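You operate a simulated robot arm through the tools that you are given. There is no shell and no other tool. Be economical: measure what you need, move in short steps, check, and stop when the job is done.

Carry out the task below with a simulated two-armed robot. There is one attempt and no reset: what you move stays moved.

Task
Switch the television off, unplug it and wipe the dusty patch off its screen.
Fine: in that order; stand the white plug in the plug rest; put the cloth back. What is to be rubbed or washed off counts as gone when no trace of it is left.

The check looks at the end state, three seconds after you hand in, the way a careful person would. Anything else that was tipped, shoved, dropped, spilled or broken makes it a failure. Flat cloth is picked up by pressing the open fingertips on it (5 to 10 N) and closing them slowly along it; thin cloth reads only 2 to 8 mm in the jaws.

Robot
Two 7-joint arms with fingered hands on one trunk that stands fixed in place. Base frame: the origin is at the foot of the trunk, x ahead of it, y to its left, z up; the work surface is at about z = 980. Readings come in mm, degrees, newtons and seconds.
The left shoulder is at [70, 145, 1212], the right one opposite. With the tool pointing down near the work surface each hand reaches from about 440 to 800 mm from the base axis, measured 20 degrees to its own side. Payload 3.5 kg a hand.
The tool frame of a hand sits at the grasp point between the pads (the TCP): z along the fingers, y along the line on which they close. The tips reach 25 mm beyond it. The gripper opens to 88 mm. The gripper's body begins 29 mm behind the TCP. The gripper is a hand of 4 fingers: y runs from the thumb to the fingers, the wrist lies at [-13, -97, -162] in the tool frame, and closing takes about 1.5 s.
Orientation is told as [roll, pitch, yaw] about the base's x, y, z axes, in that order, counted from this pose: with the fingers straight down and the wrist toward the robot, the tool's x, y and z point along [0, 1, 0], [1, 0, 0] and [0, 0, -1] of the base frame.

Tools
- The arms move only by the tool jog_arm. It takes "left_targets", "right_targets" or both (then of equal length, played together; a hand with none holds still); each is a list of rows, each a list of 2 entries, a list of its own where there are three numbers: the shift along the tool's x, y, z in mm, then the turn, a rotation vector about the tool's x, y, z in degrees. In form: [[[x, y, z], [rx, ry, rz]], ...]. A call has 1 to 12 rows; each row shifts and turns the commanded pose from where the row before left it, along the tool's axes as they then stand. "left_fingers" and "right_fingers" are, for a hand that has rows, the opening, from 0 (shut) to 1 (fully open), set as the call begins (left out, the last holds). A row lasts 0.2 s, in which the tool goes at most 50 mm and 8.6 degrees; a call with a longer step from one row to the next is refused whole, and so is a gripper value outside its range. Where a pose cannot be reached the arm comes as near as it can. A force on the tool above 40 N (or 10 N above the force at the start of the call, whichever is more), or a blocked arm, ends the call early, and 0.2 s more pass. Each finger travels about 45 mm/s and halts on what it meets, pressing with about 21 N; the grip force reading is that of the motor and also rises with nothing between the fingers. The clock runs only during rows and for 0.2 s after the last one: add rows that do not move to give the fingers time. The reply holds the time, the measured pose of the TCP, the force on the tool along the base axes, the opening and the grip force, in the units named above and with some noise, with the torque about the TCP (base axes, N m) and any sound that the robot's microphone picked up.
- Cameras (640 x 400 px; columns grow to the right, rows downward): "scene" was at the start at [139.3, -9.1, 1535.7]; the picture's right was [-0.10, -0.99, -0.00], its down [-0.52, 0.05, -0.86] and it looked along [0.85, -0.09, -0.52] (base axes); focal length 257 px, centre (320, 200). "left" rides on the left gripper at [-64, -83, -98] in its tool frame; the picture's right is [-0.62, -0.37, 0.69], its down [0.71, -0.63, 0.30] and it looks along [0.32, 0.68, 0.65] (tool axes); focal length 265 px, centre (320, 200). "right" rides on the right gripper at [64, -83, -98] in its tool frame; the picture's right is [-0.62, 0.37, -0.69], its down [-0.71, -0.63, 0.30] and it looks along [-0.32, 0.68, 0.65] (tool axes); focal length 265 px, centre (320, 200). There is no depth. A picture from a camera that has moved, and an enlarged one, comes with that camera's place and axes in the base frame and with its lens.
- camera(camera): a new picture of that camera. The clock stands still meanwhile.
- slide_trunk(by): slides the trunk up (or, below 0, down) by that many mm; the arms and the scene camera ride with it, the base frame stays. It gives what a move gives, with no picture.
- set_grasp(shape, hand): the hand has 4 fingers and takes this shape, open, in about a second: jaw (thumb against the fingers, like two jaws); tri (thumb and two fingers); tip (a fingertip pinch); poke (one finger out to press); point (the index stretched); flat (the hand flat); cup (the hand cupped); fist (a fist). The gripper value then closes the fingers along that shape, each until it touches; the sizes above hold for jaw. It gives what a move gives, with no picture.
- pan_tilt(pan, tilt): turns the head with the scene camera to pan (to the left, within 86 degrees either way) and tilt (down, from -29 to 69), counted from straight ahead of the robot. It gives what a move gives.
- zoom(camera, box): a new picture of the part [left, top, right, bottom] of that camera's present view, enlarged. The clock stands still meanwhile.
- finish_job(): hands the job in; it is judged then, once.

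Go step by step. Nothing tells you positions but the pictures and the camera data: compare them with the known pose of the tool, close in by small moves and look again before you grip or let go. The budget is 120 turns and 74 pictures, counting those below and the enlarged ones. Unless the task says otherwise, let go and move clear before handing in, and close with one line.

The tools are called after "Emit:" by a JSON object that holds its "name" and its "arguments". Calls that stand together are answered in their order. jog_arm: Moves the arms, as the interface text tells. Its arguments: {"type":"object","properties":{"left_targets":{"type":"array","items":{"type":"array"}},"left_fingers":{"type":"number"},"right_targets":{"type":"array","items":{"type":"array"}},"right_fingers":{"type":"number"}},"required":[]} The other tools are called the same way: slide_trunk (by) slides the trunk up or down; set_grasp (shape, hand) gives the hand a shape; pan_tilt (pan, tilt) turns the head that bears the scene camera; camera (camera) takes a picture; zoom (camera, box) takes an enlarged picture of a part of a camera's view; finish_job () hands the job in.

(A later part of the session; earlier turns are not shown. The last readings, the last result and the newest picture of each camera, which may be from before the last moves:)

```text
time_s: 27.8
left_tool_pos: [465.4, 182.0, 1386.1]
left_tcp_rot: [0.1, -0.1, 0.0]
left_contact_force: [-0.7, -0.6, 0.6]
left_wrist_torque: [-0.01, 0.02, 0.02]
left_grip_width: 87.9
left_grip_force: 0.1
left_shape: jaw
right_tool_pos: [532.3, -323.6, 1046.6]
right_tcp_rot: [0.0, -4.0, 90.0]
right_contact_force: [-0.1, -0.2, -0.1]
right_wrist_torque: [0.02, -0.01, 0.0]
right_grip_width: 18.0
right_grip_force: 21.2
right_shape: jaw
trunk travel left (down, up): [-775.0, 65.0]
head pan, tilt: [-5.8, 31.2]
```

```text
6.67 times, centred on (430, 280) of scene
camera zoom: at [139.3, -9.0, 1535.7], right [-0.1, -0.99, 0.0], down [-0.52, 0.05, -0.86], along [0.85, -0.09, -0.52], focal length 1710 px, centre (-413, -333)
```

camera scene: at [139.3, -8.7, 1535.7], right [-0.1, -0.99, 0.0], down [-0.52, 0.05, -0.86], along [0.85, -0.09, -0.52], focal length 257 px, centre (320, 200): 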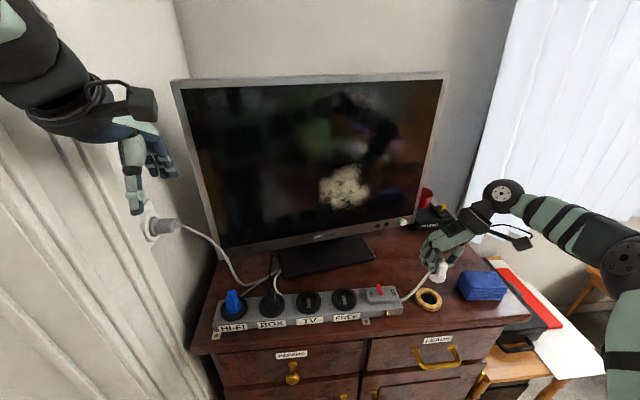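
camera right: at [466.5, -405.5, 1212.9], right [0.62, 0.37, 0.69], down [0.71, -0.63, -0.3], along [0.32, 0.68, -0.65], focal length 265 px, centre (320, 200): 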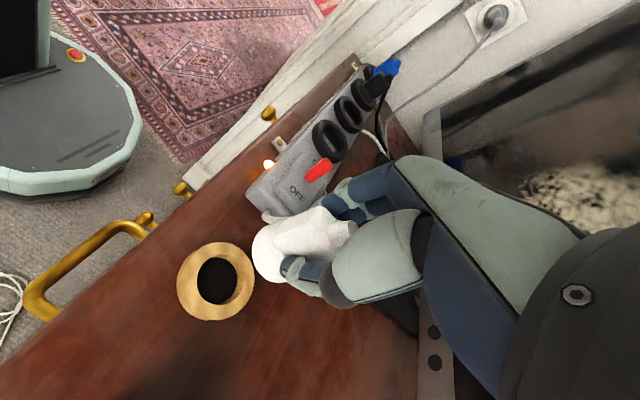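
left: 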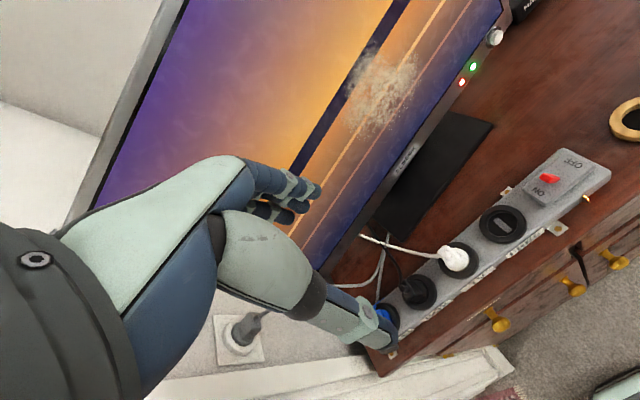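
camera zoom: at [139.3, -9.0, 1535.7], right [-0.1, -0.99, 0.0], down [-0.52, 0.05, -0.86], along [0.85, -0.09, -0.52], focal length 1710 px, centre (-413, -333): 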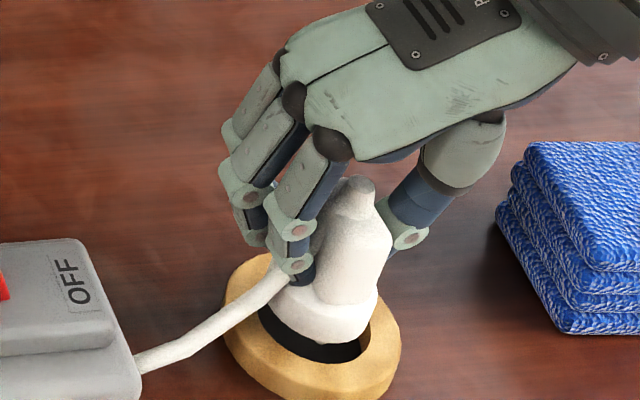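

Laterally it's good; the plug needs about 4 mm more +x. Applying that and lowering until it is nearly in.

Emit:
{"name": "jog_arm", "arguments": {"right_targets": [[[-4, 0, 0], [0, 0, 0]], [[0, 0, 5], [0, 0, 0]], [[0, 0, 3], [0, 0, 0]], [[0, 0, 0], [0, 0, 0]]]}}

Emit:
{"name": "zoom", "arguments": {"camera": "right", "box": [160, 190, 370, 330]}}

Emit:
{"name": "zoom", "arguments": {"camera": "scene", "box": [385, 250, 475, 310]}}

```text
time_s: 28.8
left_tool_pos: [465.3, 180.6, 1386.9]
left_tcp_rot: [-0.1, 0.0, 0.0]
left_contact_force: [-0.5, 0.1, -0.1]
left_wrist_torque: [0.01, -0.01, 0.03]
left_grip_width: 87.5
left_grip_force: 0.0
left_shape: jaw
right_tool_pos: [538.1, -322.7, 1040.0]
right_tcp_rot: [0.0, -4.0, 90.0]
right_contact_force: [0.3, 1.0, 0.3]
right_wrist_torque: [-0.01, -0.03, 0.0]
right_grip_width: 17.6
right_grip_force: 21.2
right_shape: jaw
trunk travel left (down, up): [-775.0, 65.0]
head pan, tilt: [-5.8, 31.2]
```

```text
2.86 times, centred on (265, 260) of right
camera zoom: at [473.2, -414.1, 1131.3], right [0.62, 0.32, 0.72], down [0.71, -0.61, -0.35], along [0.32, 0.73, -0.6], focal length 758 px, centre (477, 29)
```

zoom: 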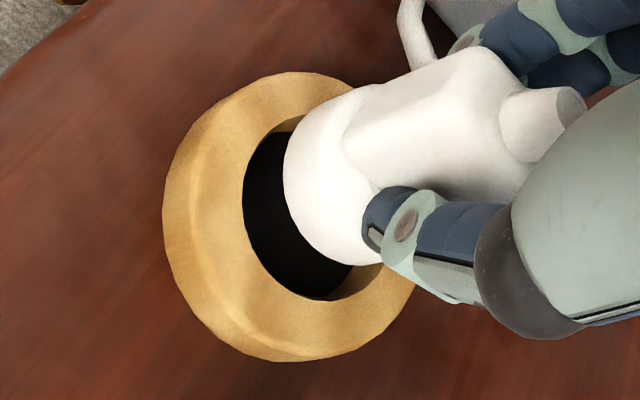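

```text
6.67 times, centred on (430, 280) of scene
camera zoom: at [139.5, -9.2, 1535.7], right [-0.1, -0.99, 0.0], down [-0.52, 0.05, -0.86], along [0.85, -0.09, -0.52], focal length 1710 px, centre (-413, -333)
```

zoom: 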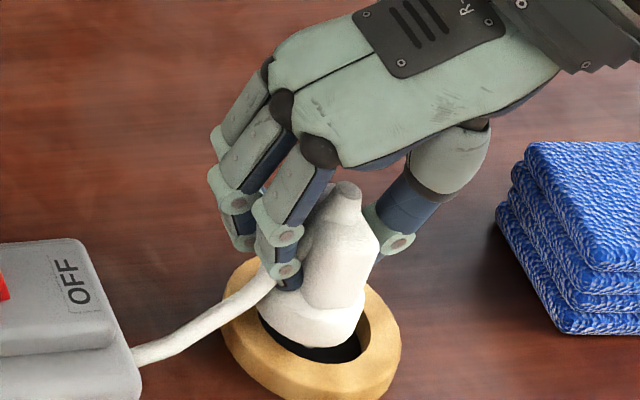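

Now it needs about 2 mm towards −y; then I'll lower gently while watching the force.

Emit:
{"name": "jog_arm", "arguments": {"right_targets": [[[0, -2.3, 0], [0, 0, 0]], [[0, 0, 3], [0, 0, 0]], [[0, 0, 3], [0, 0, 0]], [[0, 0, 2], [0, 0, 0]], [[0, 0, 0], [0, 0, 0]]]}}

Emit:
{"name": "zoom", "arguments": {"camera": "right", "box": [160, 190, 370, 330]}}

Emit:
{"name": "zoom", "arguments": {"camera": "scene", "box": [385, 250, 475, 310]}}

```text
time_s: 30.0
left_tool_pos: [466.7, 180.1, 1385.9]
left_tcp_rot: [0.1, 0.1, 0.0]
left_contact_force: [0.0, 0.0, -0.5]
left_wrist_torque: [-0.02, 0.0, 0.0]
left_grip_width: 87.3
left_grip_force: 0.0
left_shape: jaw
right_tool_pos: [537.2, -325.8, 1032.0]
right_tcp_rot: [-0.1, -4.0, 89.9]
right_contact_force: [-0.9, -1.9, 0.4]
right_wrist_torque: [-0.02, 0.01, 0.02]
right_grip_width: 17.7
right_grip_force: 21.0
right_shape: jaw
trunk travel left (down, up): [-775.0, 65.0]
head pan, tilt: [-5.8, 31.2]
```

```text
2.86 times, centred on (265, 260) of right
camera zoom: at [473.0, -415.8, 1123.5], right [0.62, 0.32, 0.72], down [0.71, -0.61, -0.35], along [0.32, 0.73, -0.6], focal length 758 px, centre (477, 29)
```

zoom: 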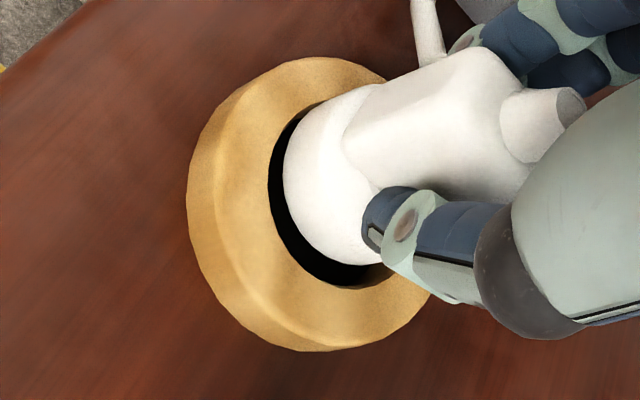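

```text
6.67 times, centred on (430, 280) of scene
camera zoom: at [139.1, -9.3, 1535.8], right [-0.1, -0.99, 0.0], down [-0.52, 0.05, -0.86], along [0.85, -0.09, -0.52], focal length 1710 px, centre (-413, -333)
```

zoom: 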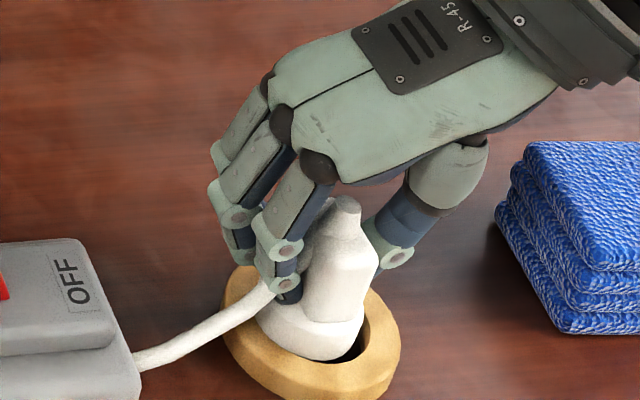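

Emit:
{"name": "jog_arm", "arguments": {"right_targets": [[[-1, -1.2, 0], [0, 0, 0]], [[0, 0, 3], [0, 0, 0]], [[0, 0, 2], [0, 0, 0]], [[0, 0, 2], [0, 0, 0]], [[0, 0, 0], [0, 0, 0]]]}}

Emit:
{"name": "zoom", "arguments": {"camera": "right", "box": [160, 190, 370, 330]}}

Emit:
{"name": "zoom", "arguments": {"camera": "scene", "box": [385, 250, 475, 310]}}

```text
time_s: 31.2
left_tool_pos: [465.1, 180.7, 1386.4]
left_tcp_rot: [0.0, 0.0, 0.0]
left_contact_force: [-0.2, -0.5, 0.1]
left_wrist_torque: [0.0, 0.01, 0.03]
left_grip_width: 87.6
left_grip_force: 0.1
left_shape: jaw
right_tool_pos: [537.8, -326.6, 1025.1]
right_tcp_rot: [0.0, -4.0, 90.0]
right_contact_force: [-1.5, -3.4, -0.1]
right_wrist_torque: [-0.11, 0.05, -0.02]
right_grip_width: 17.9
right_grip_force: 20.7
right_shape: jaw
trunk travel left (down, up): [-775.0, 65.0]
head pan, tilt: [-5.8, 31.2]
```

```text
2.86 times, centred on (265, 260) of right
camera zoom: at [473.5, -417.4, 1116.4], right [0.62, 0.32, 0.72], down [0.71, -0.61, -0.35], along [0.32, 0.73, -0.6], focal length 758 px, centre (477, 29)
```

zoom: 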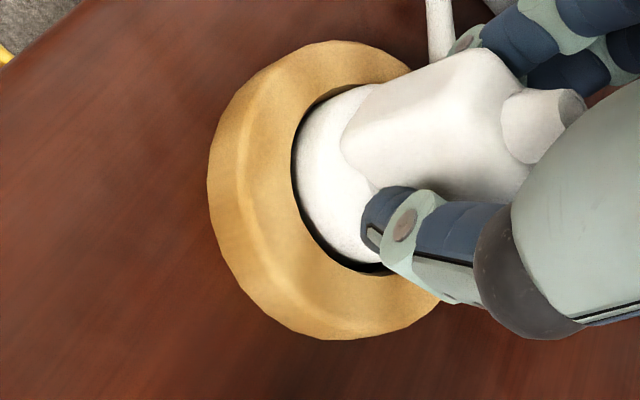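

```text
6.67 times, centred on (430, 280) of scene
camera zoom: at [138.8, -10.1, 1535.7], right [-0.1, -0.99, 0.0], down [-0.52, 0.05, -0.86], along [0.85, -0.09, -0.52], focal length 1710 px, centre (-413, -333)
```

zoom: 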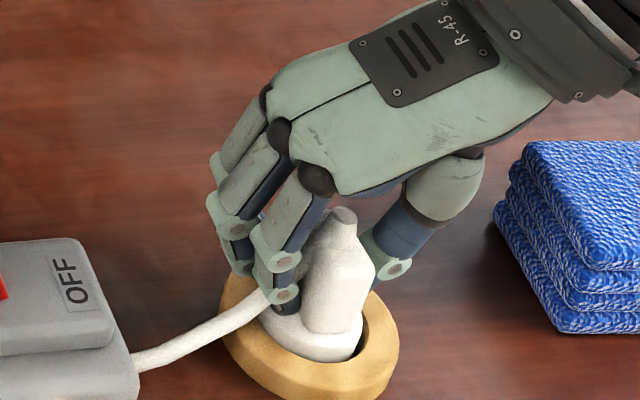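

The base is inside the ring, touching the +y wall slightly. I'll ease −y and continue down.

Emit:
{"name": "jog_arm", "arguments": {"right_targets": [[[0, -1, 1], [0, 0, 0]], [[0, 0, 1.5], [0, 0, 0]], [[0, 0, 1.5], [0, 0, 0]], [[0, 0, 1.5], [0, 0, 0]], [[0, 0, 0], [0, 0, 0]]]}}

Emit:
{"name": "zoom", "arguments": {"camera": "scene", "box": [385, 250, 475, 310]}}

```text
time_s: 32.4
left_tool_pos: [461.5, 179.9, 1387.0]
left_tcp_rot: [0.0, -0.2, 0.0]
left_contact_force: [0.8, -0.1, -1.0]
left_wrist_torque: [0.0, -0.01, 0.0]
left_grip_width: 87.6
left_grip_force: 0.0
left_shape: jaw
right_tool_pos: [536.6, -327.2, 1021.4]
right_tcp_rot: [-0.6, -4.0, 89.9]
right_contact_force: [3.5, -12.1, 28.1]
right_wrist_torque: [-0.71, 0.01, -0.02]
right_grip_width: 19.1
right_grip_force: 21.5
right_shape: jaw
trunk travel left (down, up): [-775.0, 65.0]
head pan, tilt: [-5.8, 31.2]
```

```text
6.67 times, centred on (430, 280) of scene
camera zoom: at [135.2, -9.7, 1536.4], right [-0.1, -0.99, 0.0], down [-0.51, 0.05, -0.86], along [0.85, -0.09, -0.52], focal length 1710 px, centre (-413, -333)
```

zoom: 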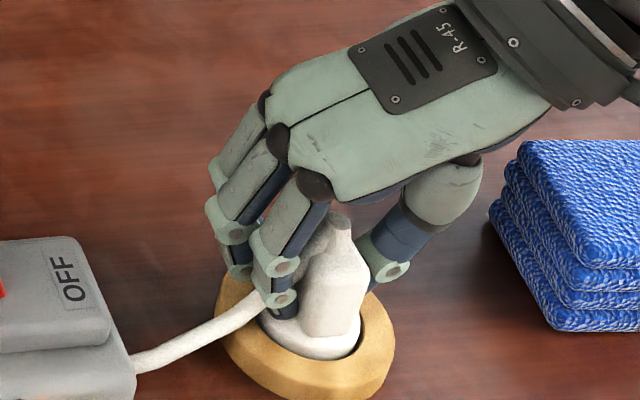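

It's bottomed out (28 N upward). I'll relieve the force, open moderately and check that the plug stands.

Emit:
{"name": "jog_arm", "arguments": {"right_targets": [[[0, 0, -2], [0, 0, 0]], [[0, 0, 0], [0, 0, 0]]]}}

Emit:
{"name": "jog_arm", "arguments": {"right_targets": [[[0, 0, 0], [0, 0, 0]], [[0, 0, 0], [0, 0, 0]], [[0, 0, 0], [0, 0, 0]], [[0, 0, 0], [0, 0, 0]]], "right_fingers": 0.45}}

Emit:
{"name": "jog_arm", "arguments": {"right_targets": [[[0, 0, -12], [0, 0, 0]], [[0, 0, -20], [0, 0, 0]], [[0, 0, -30], [0, 0, 0]], [[0, 0, -40], [0, 0, 0]], [[0, 0, 0], [0, 0, 0]]]}}

Emit:
{"name": "zoom", "arguments": {"camera": "scene", "box": [370, 220, 520, 320]}}

Emit:
{"name": "camera", "arguments": {"camera": "right"}}

```text
time_s: 33.0
left_tool_pos: [462.4, 181.3, 1388.5]
left_tcp_rot: [0.0, -0.1, 0.1]
left_contact_force: [-0.5, 0.7, -0.1]
left_wrist_torque: [-0.01, 0.01, 0.04]
left_grip_width: 87.5
left_grip_force: 0.1
left_shape: jaw
right_tool_pos: [537.4, -326.6, 1022.7]
right_tcp_rot: [-0.1, -4.0, 90.0]
right_contact_force: [3.7, -11.3, 22.0]
right_wrist_torque: [-0.63, -0.03, -0.01]
right_grip_width: 19.4
right_grip_force: 21.1
right_shape: jaw
trunk travel left (down, up): [-775.0, 65.0]
head pan, tilt: [-5.8, 31.2]
```

```text
time_s: 34.0
left_tool_pos: [464.4, 185.0, 1385.7]
left_tcp_rot: [-0.1, -0.2, 0.1]
left_contact_force: [0.1, 0.7, -0.2]
left_wrist_torque: [0.02, 0.01, -0.03]
left_grip_width: 87.7
left_grip_force: 0.1
left_shape: jaw
right_tool_pos: [537.1, -325.6, 1021.7]
right_tcp_rot: [0.0, -3.9, 90.1]
right_contact_force: [0.7, 3.0, 12.0]
right_wrist_torque: [-0.18, -0.01, -0.01]
right_grip_width: 36.8
right_grip_force: 0.1
right_shape: jaw
trunk travel left (down, up): [-775.0, 65.0]
head pan, tilt: [-5.8, 31.2]
```

```text
time_s: 35.2
left_tool_pos: [465.3, 181.3, 1386.1]
left_tcp_rot: [0.1, 0.0, 0.0]
left_contact_force: [0.4, 1.0, 0.6]
left_wrist_torque: [-0.04, 0.0, 0.0]
left_grip_width: 87.8
left_grip_force: 0.1
left_shape: jaw
right_tool_pos: [538.1, -332.0, 1123.4]
right_tcp_rot: [0.2, -4.0, 89.9]
right_contact_force: [0.8, -0.1, 0.1]
right_wrist_torque: [0.0, -0.01, -0.02]
right_grip_width: 39.5
right_grip_force: 0.1
right_shape: jaw
trunk travel left (down, up): [-775.0, 65.0]
head pan, tilt: [-5.8, 31.2]
```

```text
4.00 times, centred on (445, 270) of scene
camera zoom: at [139.5, -9.0, 1535.7], right [-0.1, -0.99, 0.0], down [-0.52, 0.05, -0.86], along [0.85, -0.09, -0.52], focal length 1026 px, centre (-180, -80)
```

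zoom: 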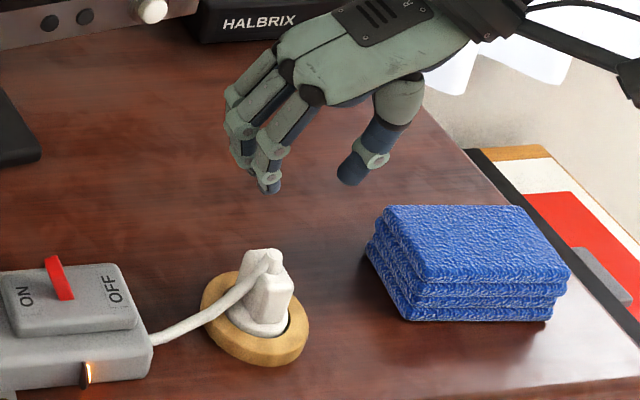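

```text
29 pictures are left
camera right: at [473.6, -423.5, 1215.8], right [0.62, 0.32, 0.72], down [0.71, -0.61, -0.35], along [0.32, 0.73, -0.6], focal length 265 px, centre (320, 200)
```

right: 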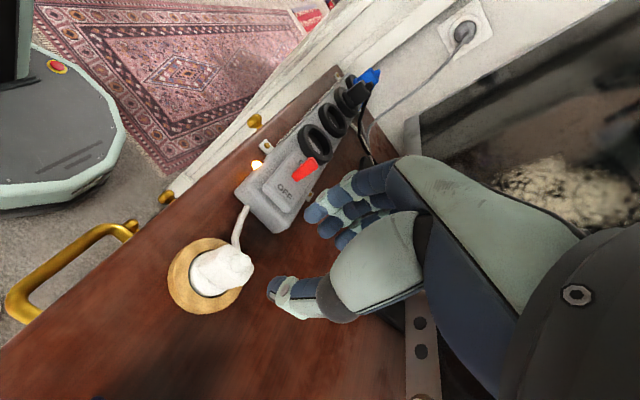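

The plug stands in the rest. Next is the folded cloth, about 90×52×35 mm, centred near [557,-477] with yaw about −7°. I'll turn the hand, open it and go above it.

Emit:
{"name": "jog_arm", "arguments": {"right_targets": [[[0, 0, -10], [4, 0, 0]], [[0, 0, 0], [0, 0, 8.5]], [[0, 0, 0], [0, 0, 8.5]], [[0, 0, 0], [0, 0, 8.5]], [[0, 0, 0], [0, 0, 8.5]], [[0, 0, 0], [0, 0, 8.5]], [[0, 0, 0], [0, 0, 8.5]], [[0, 0, 0], [0, 0, 8.5]], [[0, 0, 0], [0, 0, 8.5]], [[0, 0, 0], [0, 0, 8.5]], [[0, 0, 0], [0, 0, 8.5]], [[0, 0, 0], [0, 0, 8.5]]], "right_fingers": 1}}

Emit:
{"name": "jog_arm", "arguments": {"right_targets": [[[-36, 10, 0], [0, 0, 3.5]], [[-36, 10, 0], [0, 0, 0]], [[-36, 10, 0], [0, 0, 0]], [[-33, 9, 0], [0, 0, 0]], [[0, 0, 30], [0, 0, 0]], [[0, 0, 0], [0, 0, 0]]]}}

Emit:
{"name": "camera", "arguments": {"camera": "right"}}

Emit:
{"name": "camera", "arguments": {"camera": "scene"}}

```text
time_s: 37.8
left_tool_pos: [465.4, 182.7, 1386.1]
left_tcp_rot: [0.0, 0.0, -0.1]
left_contact_force: [-0.6, 0.8, 0.4]
left_wrist_torque: [0.0, 0.0, 0.01]
left_grip_width: 87.8
left_grip_force: 0.1
left_shape: jaw
right_tool_pos: [538.3, -334.1, 1133.7]
right_tcp_rot: [0.0, -0.1, -3.8]
right_contact_force: [0.2, -0.1, 1.1]
right_wrist_torque: [0.0, 0.02, 0.03]
right_grip_width: 87.7
right_grip_force: 0.0
right_shape: jaw
trunk travel left (down, up): [-775.0, 65.0]
head pan, tilt: [-5.8, 31.2]
```

```text
time_s: 39.2
left_tool_pos: [465.8, 181.8, 1385.8]
left_tcp_rot: [-0.1, 0.0, 0.1]
left_contact_force: [-0.2, 0.2, -0.2]
left_wrist_torque: [-0.02, -0.02, -0.03]
left_grip_width: 87.8
left_grip_force: 0.0
left_shape: jaw
right_tool_pos: [562.2, -478.8, 1102.1]
right_tcp_rot: [0.0, -0.1, -7.0]
right_contact_force: [0.5, -0.2, -0.7]
right_wrist_torque: [-0.02, 0.0, -0.01]
right_grip_width: 87.5
right_grip_force: 0.0
right_shape: jaw
trunk travel left (down, up): [-775.0, 65.0]
head pan, tilt: [-5.8, 31.2]
```

```text
28 pictures are left
camera right: at [486.6, -405.3, 1201.3], right [0.29, -0.66, 0.69], down [-0.71, -0.63, -0.3], along [0.64, -0.41, -0.65], focal length 265 px, centre (320, 200)
```

right: 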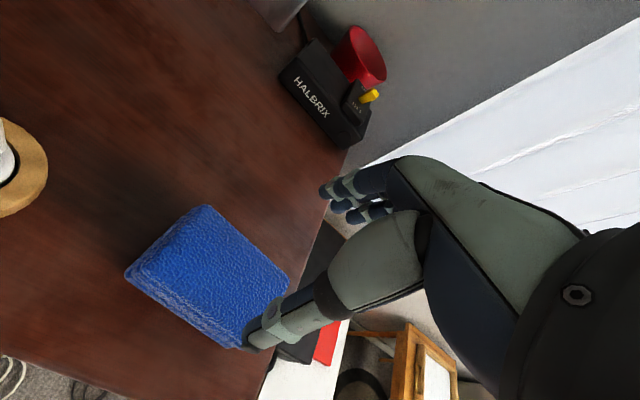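

```text
27 pictures are left
camera scene: at [139.0, -8.2, 1535.8], right [-0.1, -0.99, 0.0], down [-0.52, 0.05, -0.86], along [0.85, -0.09, -0.52], focal length 257 px, centre (320, 200)
```

scene: 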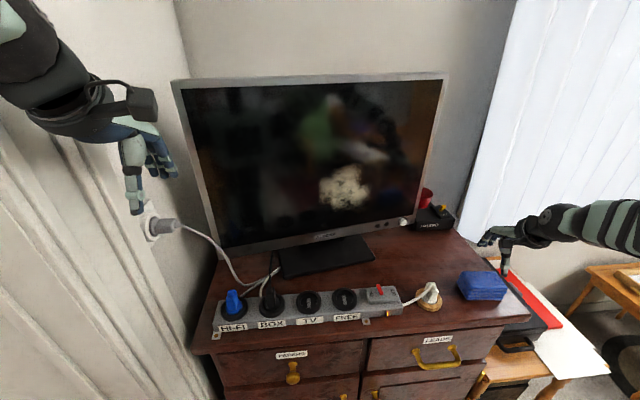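

Cloth centre refined to [553,-472], about 57 mm across x. I'll align, descend to TCP z≈1020 and grip it as a block.

Emit:
{"name": "jog_arm", "arguments": {"right_targets": [[[6, -10, 20], [0, 0, 0]], [[0, 0, 25], [0, 0, 0]], [[0, 0, 22], [0, 0, 0]], [[0, 0, 8], [0, 0, 0]], [[0, 0, 6], [0, 0, 0]], [[0, 0, 0], [0, 0, 0]]]}}

Emit:
{"name": "camera", "arguments": {"camera": "right"}}

Emit:
{"name": "zoom", "arguments": {"camera": "scene", "box": [400, 220, 550, 320]}}

```text
time_s: 40.6
left_tool_pos: [465.4, 181.7, 1386.4]
left_tcp_rot: [0.0, 0.0, 0.0]
left_contact_force: [-0.2, -0.4, 0.8]
left_wrist_torque: [0.01, 0.03, 0.01]
left_grip_width: 87.7
left_grip_force: 0.0
left_shape: jaw
right_tool_pos: [553.0, -471.7, 1021.3]
right_tcp_rot: [-0.1, -0.1, -7.1]
right_contact_force: [0.3, 0.8, 0.4]
right_wrist_torque: [0.02, -0.02, -0.02]
right_grip_width: 87.6
right_grip_force: 0.0
right_shape: jaw
trunk travel left (down, up): [-775.0, 65.0]
head pan, tilt: [-5.8, 31.2]
```

```text
26 pictures are left
camera right: at [477.8, -399.0, 1119.7], right [0.29, -0.66, 0.69], down [-0.71, -0.63, -0.3], along [0.64, -0.41, -0.65], focal length 265 px, centre (320, 200)
```

right: 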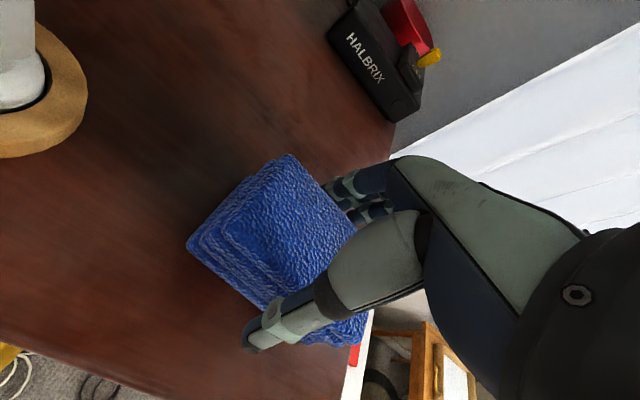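

```text
4.00 times, centred on (475, 270) of scene
camera zoom: at [139.5, -9.3, 1535.7], right [-0.1, -0.99, 0.0], down [-0.52, 0.05, -0.86], along [0.85, -0.09, -0.52], focal length 1026 px, centre (-300, -80)
```

zoom: 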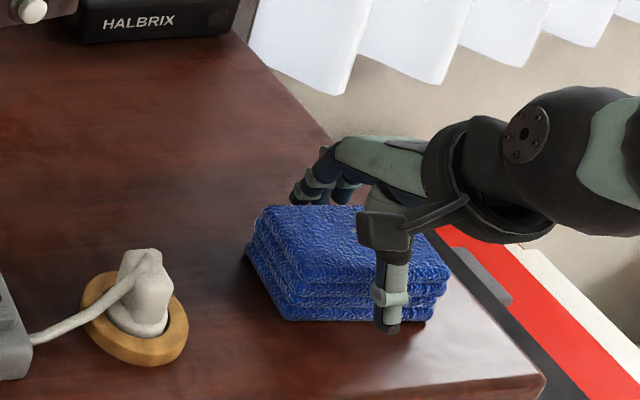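

Emit:
{"name": "jog_arm", "arguments": {"right_targets": [[[0, 0, 0], [0, 0, 0]], [[0, 0, 0], [0, 0, 0]], [[0, 0, 0], [0, 0, 0]], [[0, 0, 0], [0, 0, 0]], [[0, 0, 0], [0, 0, 0]], [[0, 0, 0], [0, 0, 0]], [[0, 0, 0], [0, 0, 0]], [[0, 0, 0], [0, 0, 0]]], "right_fingers": 0}}

Emit:
{"name": "zoom", "arguments": {"camera": "scene", "box": [400, 220, 550, 320]}}

```text
time_s: 42.4
left_tool_pos: [465.5, 180.0, 1386.1]
left_tcp_rot: [0.0, 0.0, 0.0]
left_contact_force: [0.7, 0.5, 0.4]
left_wrist_torque: [-0.01, -0.01, 0.0]
left_grip_width: 87.6
left_grip_force: 0.0
left_shape: jaw
right_tool_pos: [552.4, -472.4, 1021.3]
right_tcp_rot: [0.0, -0.1, -6.9]
right_contact_force: [-0.2, -0.4, -0.3]
right_wrist_torque: [-0.01, 0.02, 0.0]
right_grip_width: 54.6
right_grip_force: 20.9
right_shape: jaw
trunk travel left (down, up): [-775.0, 65.0]
head pan, tilt: [-5.8, 31.2]
```

```text
4.00 times, centred on (475, 270) of scene
camera zoom: at [139.4, -9.2, 1535.7], right [-0.1, -0.99, 0.0], down [-0.52, 0.05, -0.86], along [0.85, -0.09, -0.52], focal length 1026 px, centre (-300, -80)
```

zoom: 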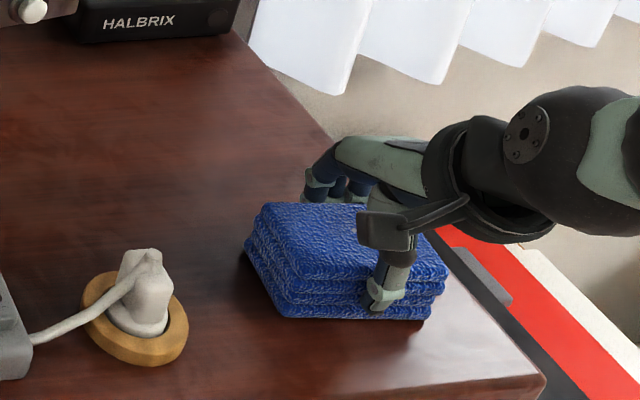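

The pad is gripped firmly at 54.6 mm; its underside is about 41 mm beyond the TCP. I'll lift it and turn the hand (yaw 99°, then pitch so the fingers point at the screen with the wrist to the right side).

Emit:
{"name": "jog_arm", "arguments": {"right_targets": [[[0, 0, -20], [0, 0, 0]], [[0, 0, -45], [0, 0, 0]], [[0, 0, -45], [0, 0, -8.2]], [[0, 0, -45], [0, 0, -8.2]], [[0, 0, -25], [0, 0, -8.2]], [[0, 0, 0], [0, 0, -8.2]], [[0, 0, 0], [0, 0, -8.2]], [[0, 0, 0], [0, 0, -8.2]], [[0, 0, 0], [0, 0, -8.2]], [[0, 0, 0], [0, 0, -8.2]], [[0, 0, 0], [0, 0, -8.2]], [[0, 0, 0], [0, 0, -8.2]]]}}

Emit:
{"name": "jog_arm", "arguments": {"right_targets": [[[0, 0, 0], [0, 0, -8.2]], [[0, 0, 0], [0, 0, -8.2]], [[0, 0, 0], [0, 0, -7.6]], [[0, 0, 0], [0, -8.2, 0]], [[0, 0, 0], [0, -8.2, 0]], [[0, 0, 0], [0, -8.2, 0]], [[0, 0, 0], [0, -8.2, 0]], [[0, 0, 0], [0, -8.2, 0]], [[0, 0, 0], [0, -8.2, 0]], [[0, 0, 0], [0, -8.2, 0]]]}}

Emit:
{"name": "jog_arm", "arguments": {"right_targets": [[[0, 0, 0], [0, -8.2, 0]], [[0, 0, 0], [0, -8.2, 0]], [[0, 0, 0], [0, -8.2, 0]], [[0, 0, 0], [0, -8, 0]], [[0, 0, 0], [0, 0, 0]]]}}

Emit:
{"name": "camera", "arguments": {"camera": "scene"}}

```text
time_s: 44.5
left_tool_pos: [466.3, 180.5, 1385.2]
left_tcp_rot: [0.0, 0.0, 0.1]
left_contact_force: [-0.3, 0.6, -0.5]
left_wrist_torque: [0.01, -0.01, 0.01]
left_grip_width: 87.7
left_grip_force: 0.1
left_shape: jaw
right_tool_pos: [558.3, -473.5, 1202.0]
right_tcp_rot: [-0.1, -0.9, 51.9]
right_contact_force: [19.9, 16.8, -25.3]
right_wrist_torque: [-0.99, -0.71, -1.29]
right_grip_width: 53.8
right_grip_force: 20.7
right_shape: jaw
trunk travel left (down, up): [-775.0, 65.0]
head pan, tilt: [-5.8, 31.2]
stopped in row 10 (right hand): the force on the tool passed its limit (the readings are from after the stop); the commanded pose is now the measured one
```

```text
time_s: 44.8
left_tool_pos: [464.9, 182.0, 1386.9]
left_tcp_rot: [0.0, 0.0, 0.0]
left_contact_force: [0.7, -0.1, -1.1]
left_wrist_torque: [0.0, 0.03, 0.0]
left_grip_width: 87.4
left_grip_force: 0.1
left_shape: jaw
right_tool_pos: [559.9, -472.8, 1204.1]
right_tcp_rot: [-0.1, -1.3, 51.1]
right_contact_force: [16.6, 14.4, -18.4]
right_wrist_torque: [-0.88, -0.38, -1.12]
right_grip_width: 54.2
right_grip_force: 21.2
right_shape: jaw
trunk travel left (down, up): [-775.0, 65.0]
head pan, tilt: [-5.8, 31.2]
stopped in row 1 (right hand): the force on the tool passed its limit (the readings are from after the stop); the commanded pose is now the measured one
```

```text
time_s: 46.0
left_tool_pos: [465.0, 180.9, 1386.8]
left_tcp_rot: [0.0, -0.1, 0.0]
left_contact_force: [-0.5, 0.3, 0.5]
left_wrist_torque: [0.0, 0.0, -0.01]
left_grip_width: 87.6
left_grip_force: 0.1
left_shape: jaw
right_tool_pos: [560.0, -472.5, 1204.1]
right_tcp_rot: [-32.8, -1.2, 51.4]
right_contact_force: [-0.2, 0.3, -0.8]
right_wrist_torque: [0.04, -0.01, 0.0]
right_grip_width: 53.7
right_grip_force: 21.6
right_shape: jaw
trunk travel left (down, up): [-775.0, 65.0]
head pan, tilt: [-5.8, 31.2]
```

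```text
23 pictures are left
camera scene: at [139.3, -9.6, 1535.7], right [-0.1, -0.99, 0.0], down [-0.52, 0.05, -0.86], along [0.85, -0.09, -0.52], focal length 257 px, centre (320, 200)
```

scene: 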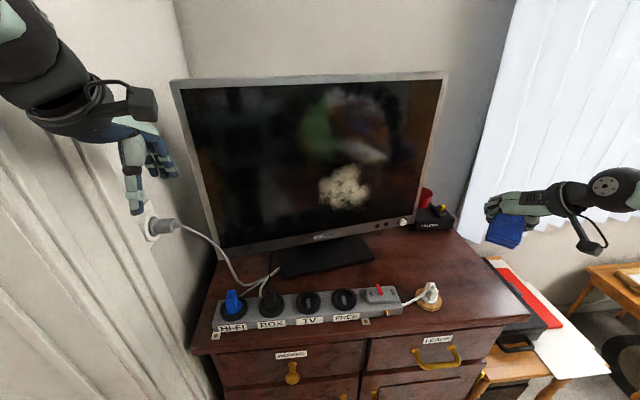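

The hand met some resistance while yawing far out on the right (likely near the blind or the arm's own limit). The force is now zero and nothing looks disturbed. I'll bring the hand towards the middle, level it and continue the turn there.

Emit:
{"name": "jog_arm", "arguments": {"right_targets": [[[18.2, 28.8, -23.5], [0, 0, 0]], [[18.2, 28.8, -23.5], [0, 0, 0]], [[18.2, 28.8, -23.5], [0, 0, 0]], [[18.2, 28.8, -23.5], [0, 0, 0]], [[18.2, 28.8, -23.5], [0, 0, 0]], [[0, 0, 0], [0, 8.2, 0]], [[0, 0, 0], [0, 8.2, 0]], [[0, 0, 0], [0, 8.2, 0]], [[0, 0, 0], [0, 8, 0]], [[0, 0, 0], [0, 0, 0]]]}}

Emit:
{"name": "jog_arm", "arguments": {"right_targets": [[[0, 0, 0], [0, 0, -8]], [[0, 0, 0], [0, 0, -8]], [[0, 0, 0], [0, 0, -8]], [[0, 0, 0], [0, 0, -8]], [[0, 0, 0], [0, 0, -8]], [[0, 0, 0], [0, 0, -7.6]], [[0, 0, 0], [0, 0, 0]]]}}

Emit:
{"name": "camera", "arguments": {"camera": "scene"}}

```text
time_s: 48.2
left_tool_pos: [467.0, 180.4, 1385.7]
left_tcp_rot: [0.0, 0.0, 0.0]
left_contact_force: [0.3, 0.1, -0.9]
left_wrist_torque: [-0.01, -0.02, -0.02]
left_grip_width: 87.7
left_grip_force: 0.0
left_shape: jaw
right_tool_pos: [537.5, -274.0, 1256.0]
right_tcp_rot: [0.1, -1.3, 51.3]
right_contact_force: [0.7, -0.7, -0.9]
right_wrist_torque: [0.01, -0.01, 0.01]
right_grip_width: 53.5
right_grip_force: 20.8
right_shape: jaw
trunk travel left (down, up): [-775.0, 65.0]
head pan, tilt: [-5.8, 31.2]
```

```text
time_s: 49.3
left_tool_pos: [468.5, 180.6, 1386.6]
left_tcp_rot: [0.0, 0.0, 0.0]
left_contact_force: [0.2, -0.6, 0.0]
left_wrist_torque: [0.0, -0.04, 0.01]
left_grip_width: 87.7
left_grip_force: 0.0
left_shape: jaw
right_tool_pos: [543.8, -271.0, 1256.9]
right_tcp_rot: [-0.9, -2.2, 83.5]
right_contact_force: [9.5, 20.7, -15.5]
right_wrist_torque: [-0.91, -0.07, -0.76]
right_grip_width: 53.6
right_grip_force: 21.3
right_shape: jaw
trunk travel left (down, up): [-775.0, 65.0]
head pan, tilt: [-5.8, 31.2]
stopped in row 5 (right hand): the force on the tool passed its limit (the readings are from after the stop); the commanded pose is now the measured one
```

```text
22 pictures are left
camera scene: at [140.8, -9.7, 1535.6], right [-0.1, -0.99, 0.0], down [-0.52, 0.05, -0.85], along [0.85, -0.09, -0.52], focal length 257 px, centre (320, 200)
```

scene: 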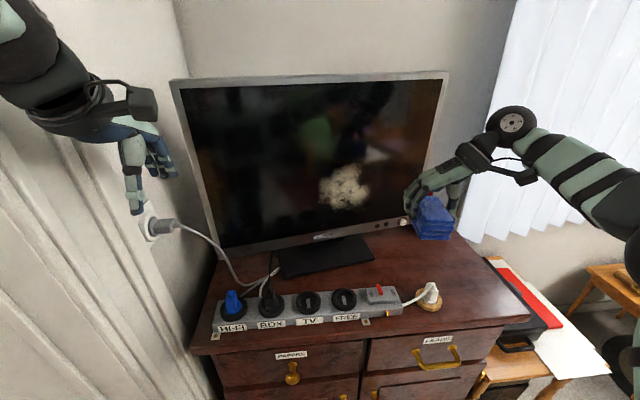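

No obstacle there, so this is an arm limit in that posture. I'll shift closer to the middle where it had freedom before, then pitch the hand forward.

Emit:
{"name": "jog_arm", "arguments": {"right_targets": [[[14, 32, 0], [0, 0, 0]], [[14, 32, 0], [0, 0, 0]], [[14, 32, 0], [0, 0, 0]], [[0, 0, 0], [0, 0, 0]]]}}

Emit:
{"name": "jog_arm", "arguments": {"right_targets": [[[0, 0, 0], [0, -8.2, 0]], [[0, 0, 0], [0, -8.2, 0]], [[0, 0, 0], [0, -8.2, 0]], [[0, 0, 0], [0, -8.2, 0]], [[0, 0, 0], [0, -8.2, 0]], [[0, 0, 0], [0, -8.2, 0]], [[0, 0, 0], [0, -8.2, 0]], [[0, 0, 0], [0, -8.2, 0]], [[0, 0, 0], [0, 0, 0]]]}}

```text
time_s: 50.3
left_tool_pos: [466.2, 181.6, 1386.7]
left_tcp_rot: [0.0, 0.0, 0.0]
left_contact_force: [0.7, -0.2, 0.1]
left_wrist_torque: [0.02, 0.0, -0.02]
left_grip_width: 87.4
left_grip_force: 0.1
left_shape: jaw
right_tool_pos: [510.7, -171.6, 1260.2]
right_tcp_rot: [-0.8, -1.9, 83.7]
right_contact_force: [0.0, -0.2, -0.9]
right_wrist_torque: [0.03, 0.05, 0.01]
right_grip_width: 53.3
right_grip_force: 21.2
right_shape: jaw
trunk travel left (down, up): [-775.0, 65.0]
head pan, tilt: [-5.8, 31.2]
```

```text
time_s: 52.3
left_tool_pos: [465.9, 182.5, 1386.2]
left_tcp_rot: [0.0, 0.0, -0.1]
left_contact_force: [-0.2, 0.2, 0.3]
left_wrist_torque: [-0.02, 0.04, -0.02]
left_grip_width: 87.5
left_grip_force: 0.1
left_shape: jaw
right_tool_pos: [512.0, -171.0, 1261.1]
right_tcp_rot: [-66.6, -1.9, 83.8]
right_contact_force: [-0.2, -0.7, -0.5]
right_wrist_torque: [0.01, -0.03, 0.02]
right_grip_width: 53.2
right_grip_force: 21.2
right_shape: jaw
trunk travel left (down, up): [-775.0, 65.0]
head pan, tilt: [-5.8, 31.2]
```

Emit:
{"name": "jog_arm", "arguments": {"right_targets": [[[0, 0, 0], [0, -8, 0]], [[0, 0, 0], [0, -8, 0]], [[0, 0, 0], [0, -7.4, 0]], [[0, 0, 0], [-7.6, 0, 0]], [[0, 0, 0], [-7.6, 0, 0]], [[0, 0, 0], [0, 0, 0]]]}}

Emit:
{"name": "camera", "arguments": {"camera": "right"}}

Emit:
{"name": "camera", "arguments": {"camera": "scene"}}

```text
time_s: 53.7
left_tool_pos: [465.2, 182.0, 1386.3]
left_tcp_rot: [0.0, 0.1, 0.0]
left_contact_force: [-0.3, -0.5, 1.1]
left_wrist_torque: [-0.01, -0.01, -0.02]
left_grip_width: 87.4
left_grip_force: 0.0
left_shape: jaw
right_tool_pos: [510.9, -169.9, 1261.1]
right_tcp_rot: [-90.4, -1.8, 99.0]
right_contact_force: [-0.4, -0.3, -1.2]
right_wrist_torque: [-0.02, -0.02, 0.02]
right_grip_width: 53.0
right_grip_force: 21.0
right_shape: jaw
trunk travel left (down, up): [-775.0, 65.0]
head pan, tilt: [-5.8, 31.2]
```

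```text
21 pictures are left
camera right: at [426.5, -266.5, 1192.9], right [-0.74, 0.23, 0.63], down [0.4, -0.6, 0.7], along [0.54, 0.77, 0.35], focal length 265 px, centre (320, 200)
```

right: 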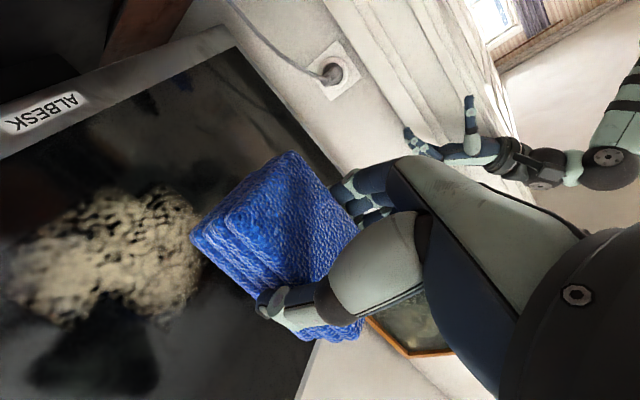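

```text
20 pictures are left
camera scene: at [139.5, -8.3, 1535.7], right [-0.1, -0.99, 0.0], down [-0.52, 0.05, -0.86], along [0.85, -0.09, -0.52], focal length 257 px, centre (320, 200)
```

scene: 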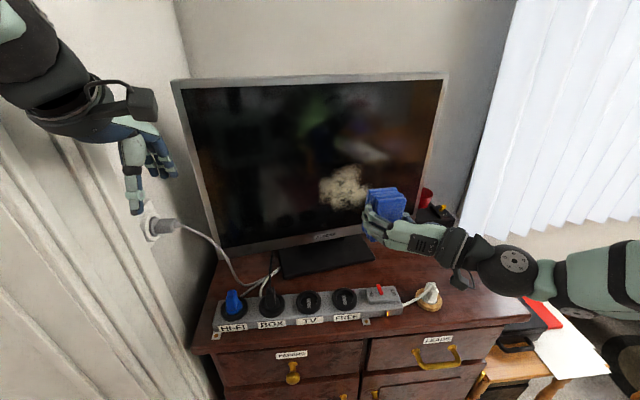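

The TV corners triangulate to a vertical screen plane. The dust spans roughly y −210…−70, z 1130…1270. I'll move in to about 30 mm from the screen at its right side.

Emit:
{"name": "jog_arm", "arguments": {"right_targets": [[[5, -22, 36], [0, 0, 0]], [[5, -22, 36], [0, 0, 0]], [[5, -23, 36], [0, 0, 0]], [[5, -23, 36], [0, 0, 0]], [[0, 0, 0], [0, 0, 0]]]}}

Emit:
{"name": "zoom", "arguments": {"camera": "scene", "box": [290, 140, 440, 240]}}

Emit:
{"name": "camera", "arguments": {"camera": "right"}}

```text
time_s: 54.9
left_tool_pos: [464.8, 181.6, 1385.9]
left_tcp_rot: [0.0, 0.0, 0.1]
left_contact_force: [0.0, -0.1, 0.2]
left_wrist_torque: [0.02, 0.04, 0.0]
left_grip_width: 87.6
left_grip_force: 0.1
left_shape: jaw
right_tool_pos: [666.9, -235.3, 1238.9]
right_tcp_rot: [-90.3, -2.0, 98.9]
right_contact_force: [0.6, -0.1, -0.4]
right_wrist_torque: [0.01, 0.02, -0.01]
right_grip_width: 52.8
right_grip_force: 20.9
right_shape: jaw
trunk travel left (down, up): [-775.0, 65.0]
head pan, tilt: [-5.8, 31.2]
```

```text
4.00 times, centred on (365, 190) of scene
camera zoom: at [139.0, -9.0, 1535.7], right [-0.1, -0.99, 0.0], down [-0.52, 0.05, -0.86], along [0.85, -0.09, -0.52], focal length 1026 px, centre (140, 240)
```

zoom: 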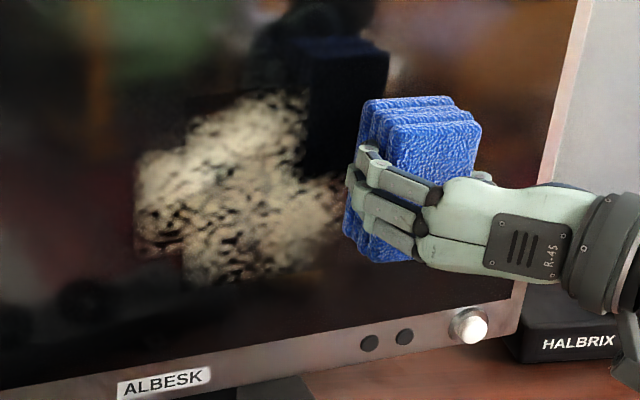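

```text
18 pictures are left
camera right: at [583.4, -331.5, 1171.1], right [-0.74, 0.24, 0.63], down [0.4, -0.6, 0.69], along [0.54, 0.76, 0.35], focal length 265 px, centre (320, 200)
```

right: 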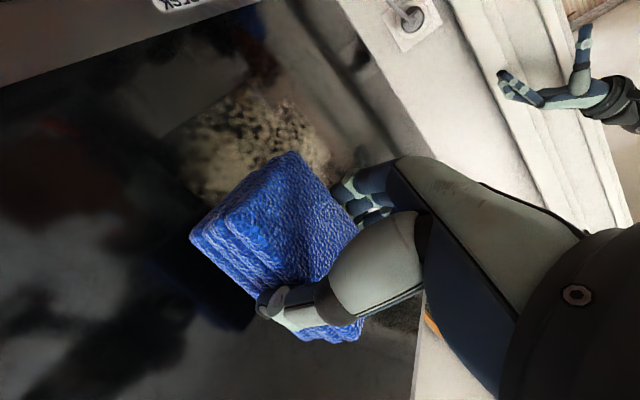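

Dust measured: y −62…−216, z 1139…1280. I'll raise 11 mm and approach until light contact.

Emit:
{"name": "jog_arm", "arguments": {"right_targets": [[[-11, 0, 8], [0, 0, 0]], [[0, 0, 8], [0, 0, 0]], [[0, 0, 6], [0, 0, 0]], [[0, 0, 4], [0, 0, 0]], [[0, 0, 0], [0, 0, 0]]]}}

Emit:
{"name": "jog_arm", "arguments": {"right_targets": [[[0, 0, 3], [0, 0, 0]], [[0, 0, 0], [0, 0, 0]]]}}

Emit:
{"name": "jog_arm", "arguments": {"right_targets": [[[0, 0, 2], [0, 0, 0]], [[0, 0, 0], [0, 0, 0]]]}}

```text
time_s: 56.1
left_tool_pos: [465.1, 181.6, 1387.6]
left_tcp_rot: [0.0, 0.0, 0.0]
left_contact_force: [-0.2, 0.0, 0.2]
left_wrist_torque: [0.02, 0.0, -0.02]
left_grip_width: 87.5
left_grip_force: 0.0
left_shape: jaw
right_tool_pos: [692.9, -233.5, 1249.5]
right_tcp_rot: [-90.3, -1.8, 99.0]
right_contact_force: [-0.1, 0.1, 0.3]
right_wrist_torque: [-0.02, -0.01, -0.03]
right_grip_width: 52.8
right_grip_force: 20.9
right_shape: jaw
trunk travel left (down, up): [-775.0, 65.0]
head pan, tilt: [-5.8, 31.2]
```

```text
time_s: 56.7
left_tool_pos: [466.6, 180.8, 1385.2]
left_tcp_rot: [-0.1, 0.0, 0.0]
left_contact_force: [0.2, 0.4, -1.0]
left_wrist_torque: [0.02, 0.0, -0.01]
left_grip_width: 87.8
left_grip_force: 0.0
left_shape: jaw
right_tool_pos: [696.4, -233.4, 1251.3]
right_tcp_rot: [-90.4, -1.9, 98.9]
right_contact_force: [0.0, -0.3, -1.0]
right_wrist_torque: [0.01, 0.01, 0.01]
right_grip_width: 52.7
right_grip_force: 21.1
right_shape: jaw
trunk travel left (down, up): [-775.0, 65.0]
head pan, tilt: [-5.8, 31.2]
```

```text
time_s: 57.3
left_tool_pos: [465.0, 181.3, 1385.8]
left_tcp_rot: [0.0, 0.0, 0.0]
left_contact_force: [-0.4, -0.4, 0.0]
left_wrist_torque: [-0.02, -0.02, -0.01]
left_grip_width: 87.5
left_grip_force: 0.0
left_shape: jaw
right_tool_pos: [698.9, -231.5, 1250.1]
right_tcp_rot: [-90.3, -1.9, 99.0]
right_contact_force: [0.8, 0.8, 0.1]
right_wrist_torque: [0.0, 0.02, 0.01]
right_grip_width: 53.0
right_grip_force: 21.1
right_shape: jaw
trunk travel left (down, up): [-775.0, 65.0]
head pan, tilt: [-5.8, 31.2]
```

Emit:
{"name": "jog_arm", "arguments": {"right_targets": [[[0, 0, 2], [0, 0, 0]], [[0, 0, 2], [0, 0, 0]], [[0, 0, 0], [0, 0, 0]]]}}

Emit:
{"name": "jog_arm", "arguments": {"right_targets": [[[0, 0, 2], [0, 0, 0]], [[0, 0, 0], [0, 0, 0]]]}}

Emit:
{"name": "zoom", "arguments": {"camera": "right", "box": [150, 110, 390, 360]}}

```text
time_s: 58.1
left_tool_pos: [465.9, 180.8, 1386.0]
left_tcp_rot: [0.0, 0.0, 0.0]
left_contact_force: [0.4, -1.1, -0.4]
left_wrist_torque: [-0.01, 0.0, -0.04]
left_grip_width: 87.7
left_grip_force: 0.1
left_shape: jaw
right_tool_pos: [701.7, -232.3, 1250.0]
right_tcp_rot: [-90.3, -1.8, 98.9]
right_contact_force: [0.7, -0.7, -1.1]
right_wrist_torque: [-0.01, 0.05, 0.02]
right_grip_width: 53.0
right_grip_force: 21.2
right_shape: jaw
trunk travel left (down, up): [-775.0, 65.0]
head pan, tilt: [-5.8, 31.2]
```

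```text
time_s: 58.7
left_tool_pos: [464.5, 181.7, 1386.1]
left_tcp_rot: [-0.1, 0.1, 0.0]
left_contact_force: [0.2, -0.1, 0.2]
left_wrist_torque: [-0.01, 0.0, -0.02]
left_grip_width: 87.6
left_grip_force: 0.1
left_shape: jaw
right_tool_pos: [702.6, -231.4, 1249.2]
right_tcp_rot: [-90.5, -1.9, 98.9]
right_contact_force: [-2.4, 0.4, -0.3]
right_wrist_torque: [-0.04, 0.02, 0.04]
right_grip_width: 52.9
right_grip_force: 21.0
right_shape: jaw
trunk travel left (down, up): [-775.0, 65.0]
head pan, tilt: [-5.8, 31.2]
```

```text
1.60 times, centred on (270, 235) of right
camera zoom: at [618.6, -328.3, 1181.8], right [-0.74, 0.24, 0.63], down [0.4, -0.6, 0.69], along [0.54, 0.77, 0.35], focal length 425 px, centre (400, 144)
```

zoom: 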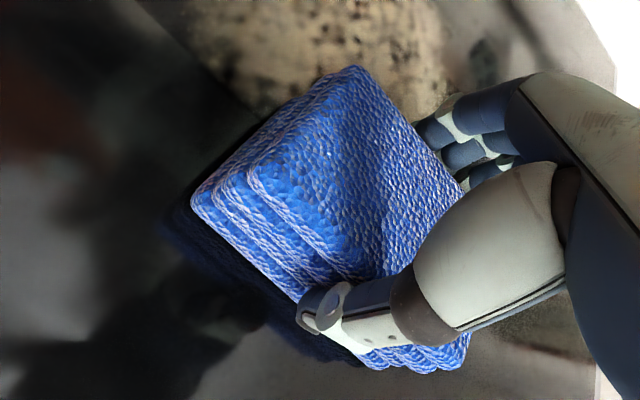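

Light contact at 2.4 N where predicted. I'll press about 1 mm more and sweep left, checking the force.

Emit:
{"name": "jog_arm", "arguments": {"right_targets": [[[0, 0, 1], [0, 0, 0]], [[0, 12, 0], [0, 0, 0]], [[0, 12, 0], [0, 0, 0]], [[0, 12, 0], [0, 0, 0]], [[0, 12, 0], [0, 0, 0]], [[0, 12, 0], [0, 0, 0]]]}}

```text
time_s: 60.1
left_tool_pos: [462.8, 179.9, 1387.5]
left_tcp_rot: [-0.1, -0.1, 0.0]
left_contact_force: [-0.8, -0.4, 0.4]
left_wrist_torque: [0.04, -0.02, 0.01]
left_grip_width: 87.7
left_grip_force: 0.0
left_shape: jaw
right_tool_pos: [693.7, -173.1, 1253.7]
right_tcp_rot: [-90.5, -1.9, 98.8]
right_contact_force: [-6.9, -6.1, -1.4]
right_wrist_torque: [0.03, -0.03, 0.08]
right_grip_width: 52.6
right_grip_force: 20.7
right_shape: jaw
trunk travel left (down, up): [-775.0, 65.0]
head pan, tilt: [-5.8, 31.2]
```

Emit:
{"name": "jog_arm", "arguments": {"right_targets": [[[0.4, 14, 0], [0, 0, 0]], [[0.4, 14, 0], [0, 0, 0]], [[0.4, 14, 0], [0, 0, 0]], [[0.4, 14, 0], [0, 0, 0]], [[0.4, 14, 0], [0, 0, 0]], [[0.4, 14, 0], [0, 0, 0]], [[0.4, 14, 0], [0, 0, 0]], [[0.4, 14, 0], [0, 0, 0]], [[0.4, 14, 0], [0, 0, 0]]]}}

Emit:
{"name": "zoom", "arguments": {"camera": "scene", "box": [270, 130, 450, 250]}}

```text
time_s: 62.1
left_tool_pos: [460.8, 180.1, 1387.6]
left_tcp_rot: [0.1, -0.1, 0.1]
left_contact_force: [0.3, -0.4, 0.4]
left_wrist_torque: [-0.04, 0.01, -0.02]
left_grip_width: 87.6
left_grip_force: 0.0
left_shape: jaw
right_tool_pos: [672.0, -48.4, 1255.2]
right_tcp_rot: [-90.5, -1.9, 98.9]
right_contact_force: [-12.8, -9.1, 0.0]
right_wrist_torque: [0.01, -0.01, 0.07]
right_grip_width: 52.0
right_grip_force: 21.0
right_shape: jaw
trunk travel left (down, up): [-775.0, 65.0]
head pan, tilt: [-5.8, 31.2]
```

```text
3.33 times, centred on (360, 190) of scene
camera zoom: at [134.5, -11.2, 1536.2], right [-0.1, -0.99, 0.0], down [-0.51, 0.05, -0.86], along [0.85, -0.09, -0.52], focal length 855 px, centre (187, 233)
```

zoom: 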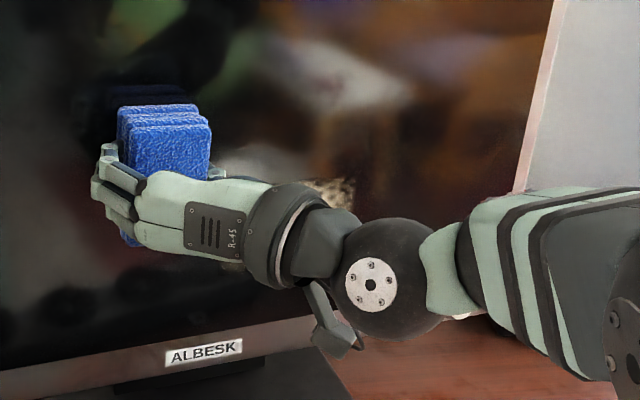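

The top band wipes clean. Stepping down 40 mm and sweeping back right, slightly lighter.

Emit:
{"name": "jog_arm", "arguments": {"right_targets": [[[20, 0, -0.8], [0, 0, 0]], [[20, 0, 0], [0, 0, 0]], [[0, -19, 0], [0, 0, 0]], [[0, -19, 0.1], [0, 0, 0]], [[-0.5, -19, 0.2], [0, 0, 0]], [[-0.5, -19, 0.2], [0, 0, 0]], [[-0.5, -19, 0.1], [0, 0, 0]], [[-0.5, -19, 0.2], [0, 0, 0]], [[-0.5, -19, 0.1], [0, 0, 0]], [[-0.5, -19, 0.2], [0, 0, 0]], [[-0.5, -19, 0], [0, 0, 0]], [[-0.5, -19, 0], [0, 0, 0]]]}}

Emit:
{"name": "jog_arm", "arguments": {"right_targets": [[[20, 0, 0], [0, 0, 0]], [[18, 0, 0], [0, 0, 0]], [[0.5, 19, 0], [0, 0, 0]], [[0.5, 19, 0], [0, 0, 0]], [[0.5, 19, -0.1], [0, 0, 0]], [[0.5, 19, -0.1], [0, 0, 0]], [[0.5, 19, -0.1], [0, 0, 0]], [[0.5, 19, -0.1], [0, 0, 0]], [[0.5, 19, -0.2], [0, 0, 0]], [[0.5, 19, -0.2], [0, 0, 0]], [[0.5, 19, -0.2], [0, 0, 0]], [[0.5, 19, 0], [0, 0, 0]]]}}

```text
time_s: 64.7
left_tool_pos: [465.5, 180.5, 1387.8]
left_tcp_rot: [0.0, 0.0, 0.0]
left_contact_force: [0.6, -0.2, 0.1]
left_wrist_torque: [-0.02, 0.0, -0.02]
left_grip_width: 87.6
left_grip_force: 0.0
left_shape: jaw
right_tool_pos: [704.9, -235.0, 1210.4]
right_tcp_rot: [-90.4, -1.9, 99.0]
right_contact_force: [-4.9, 1.0, 0.1]
right_wrist_torque: [-0.01, -0.04, 0.19]
right_grip_width: 52.9
right_grip_force: 21.7
right_shape: jaw
trunk travel left (down, up): [-775.0, 65.0]
head pan, tilt: [-5.8, 31.2]
```

```text
time_s: 67.3
left_tool_pos: [461.0, 180.2, 1388.1]
left_tcp_rot: [0.0, -0.2, 0.1]
left_contact_force: [0.3, -0.9, 0.0]
left_wrist_torque: [-0.02, -0.01, -0.01]
left_grip_width: 87.8
left_grip_force: 0.1
left_shape: jaw
right_tool_pos: [672.0, -46.2, 1176.1]
right_tcp_rot: [-90.5, -2.0, 98.9]
right_contact_force: [-13.8, -9.5, -0.5]
right_wrist_torque: [0.02, -0.02, -0.01]
right_grip_width: 51.3
right_grip_force: 21.3
right_shape: jaw
trunk travel left (down, up): [-775.0, 65.0]
head pan, tilt: [-5.8, 31.2]
```

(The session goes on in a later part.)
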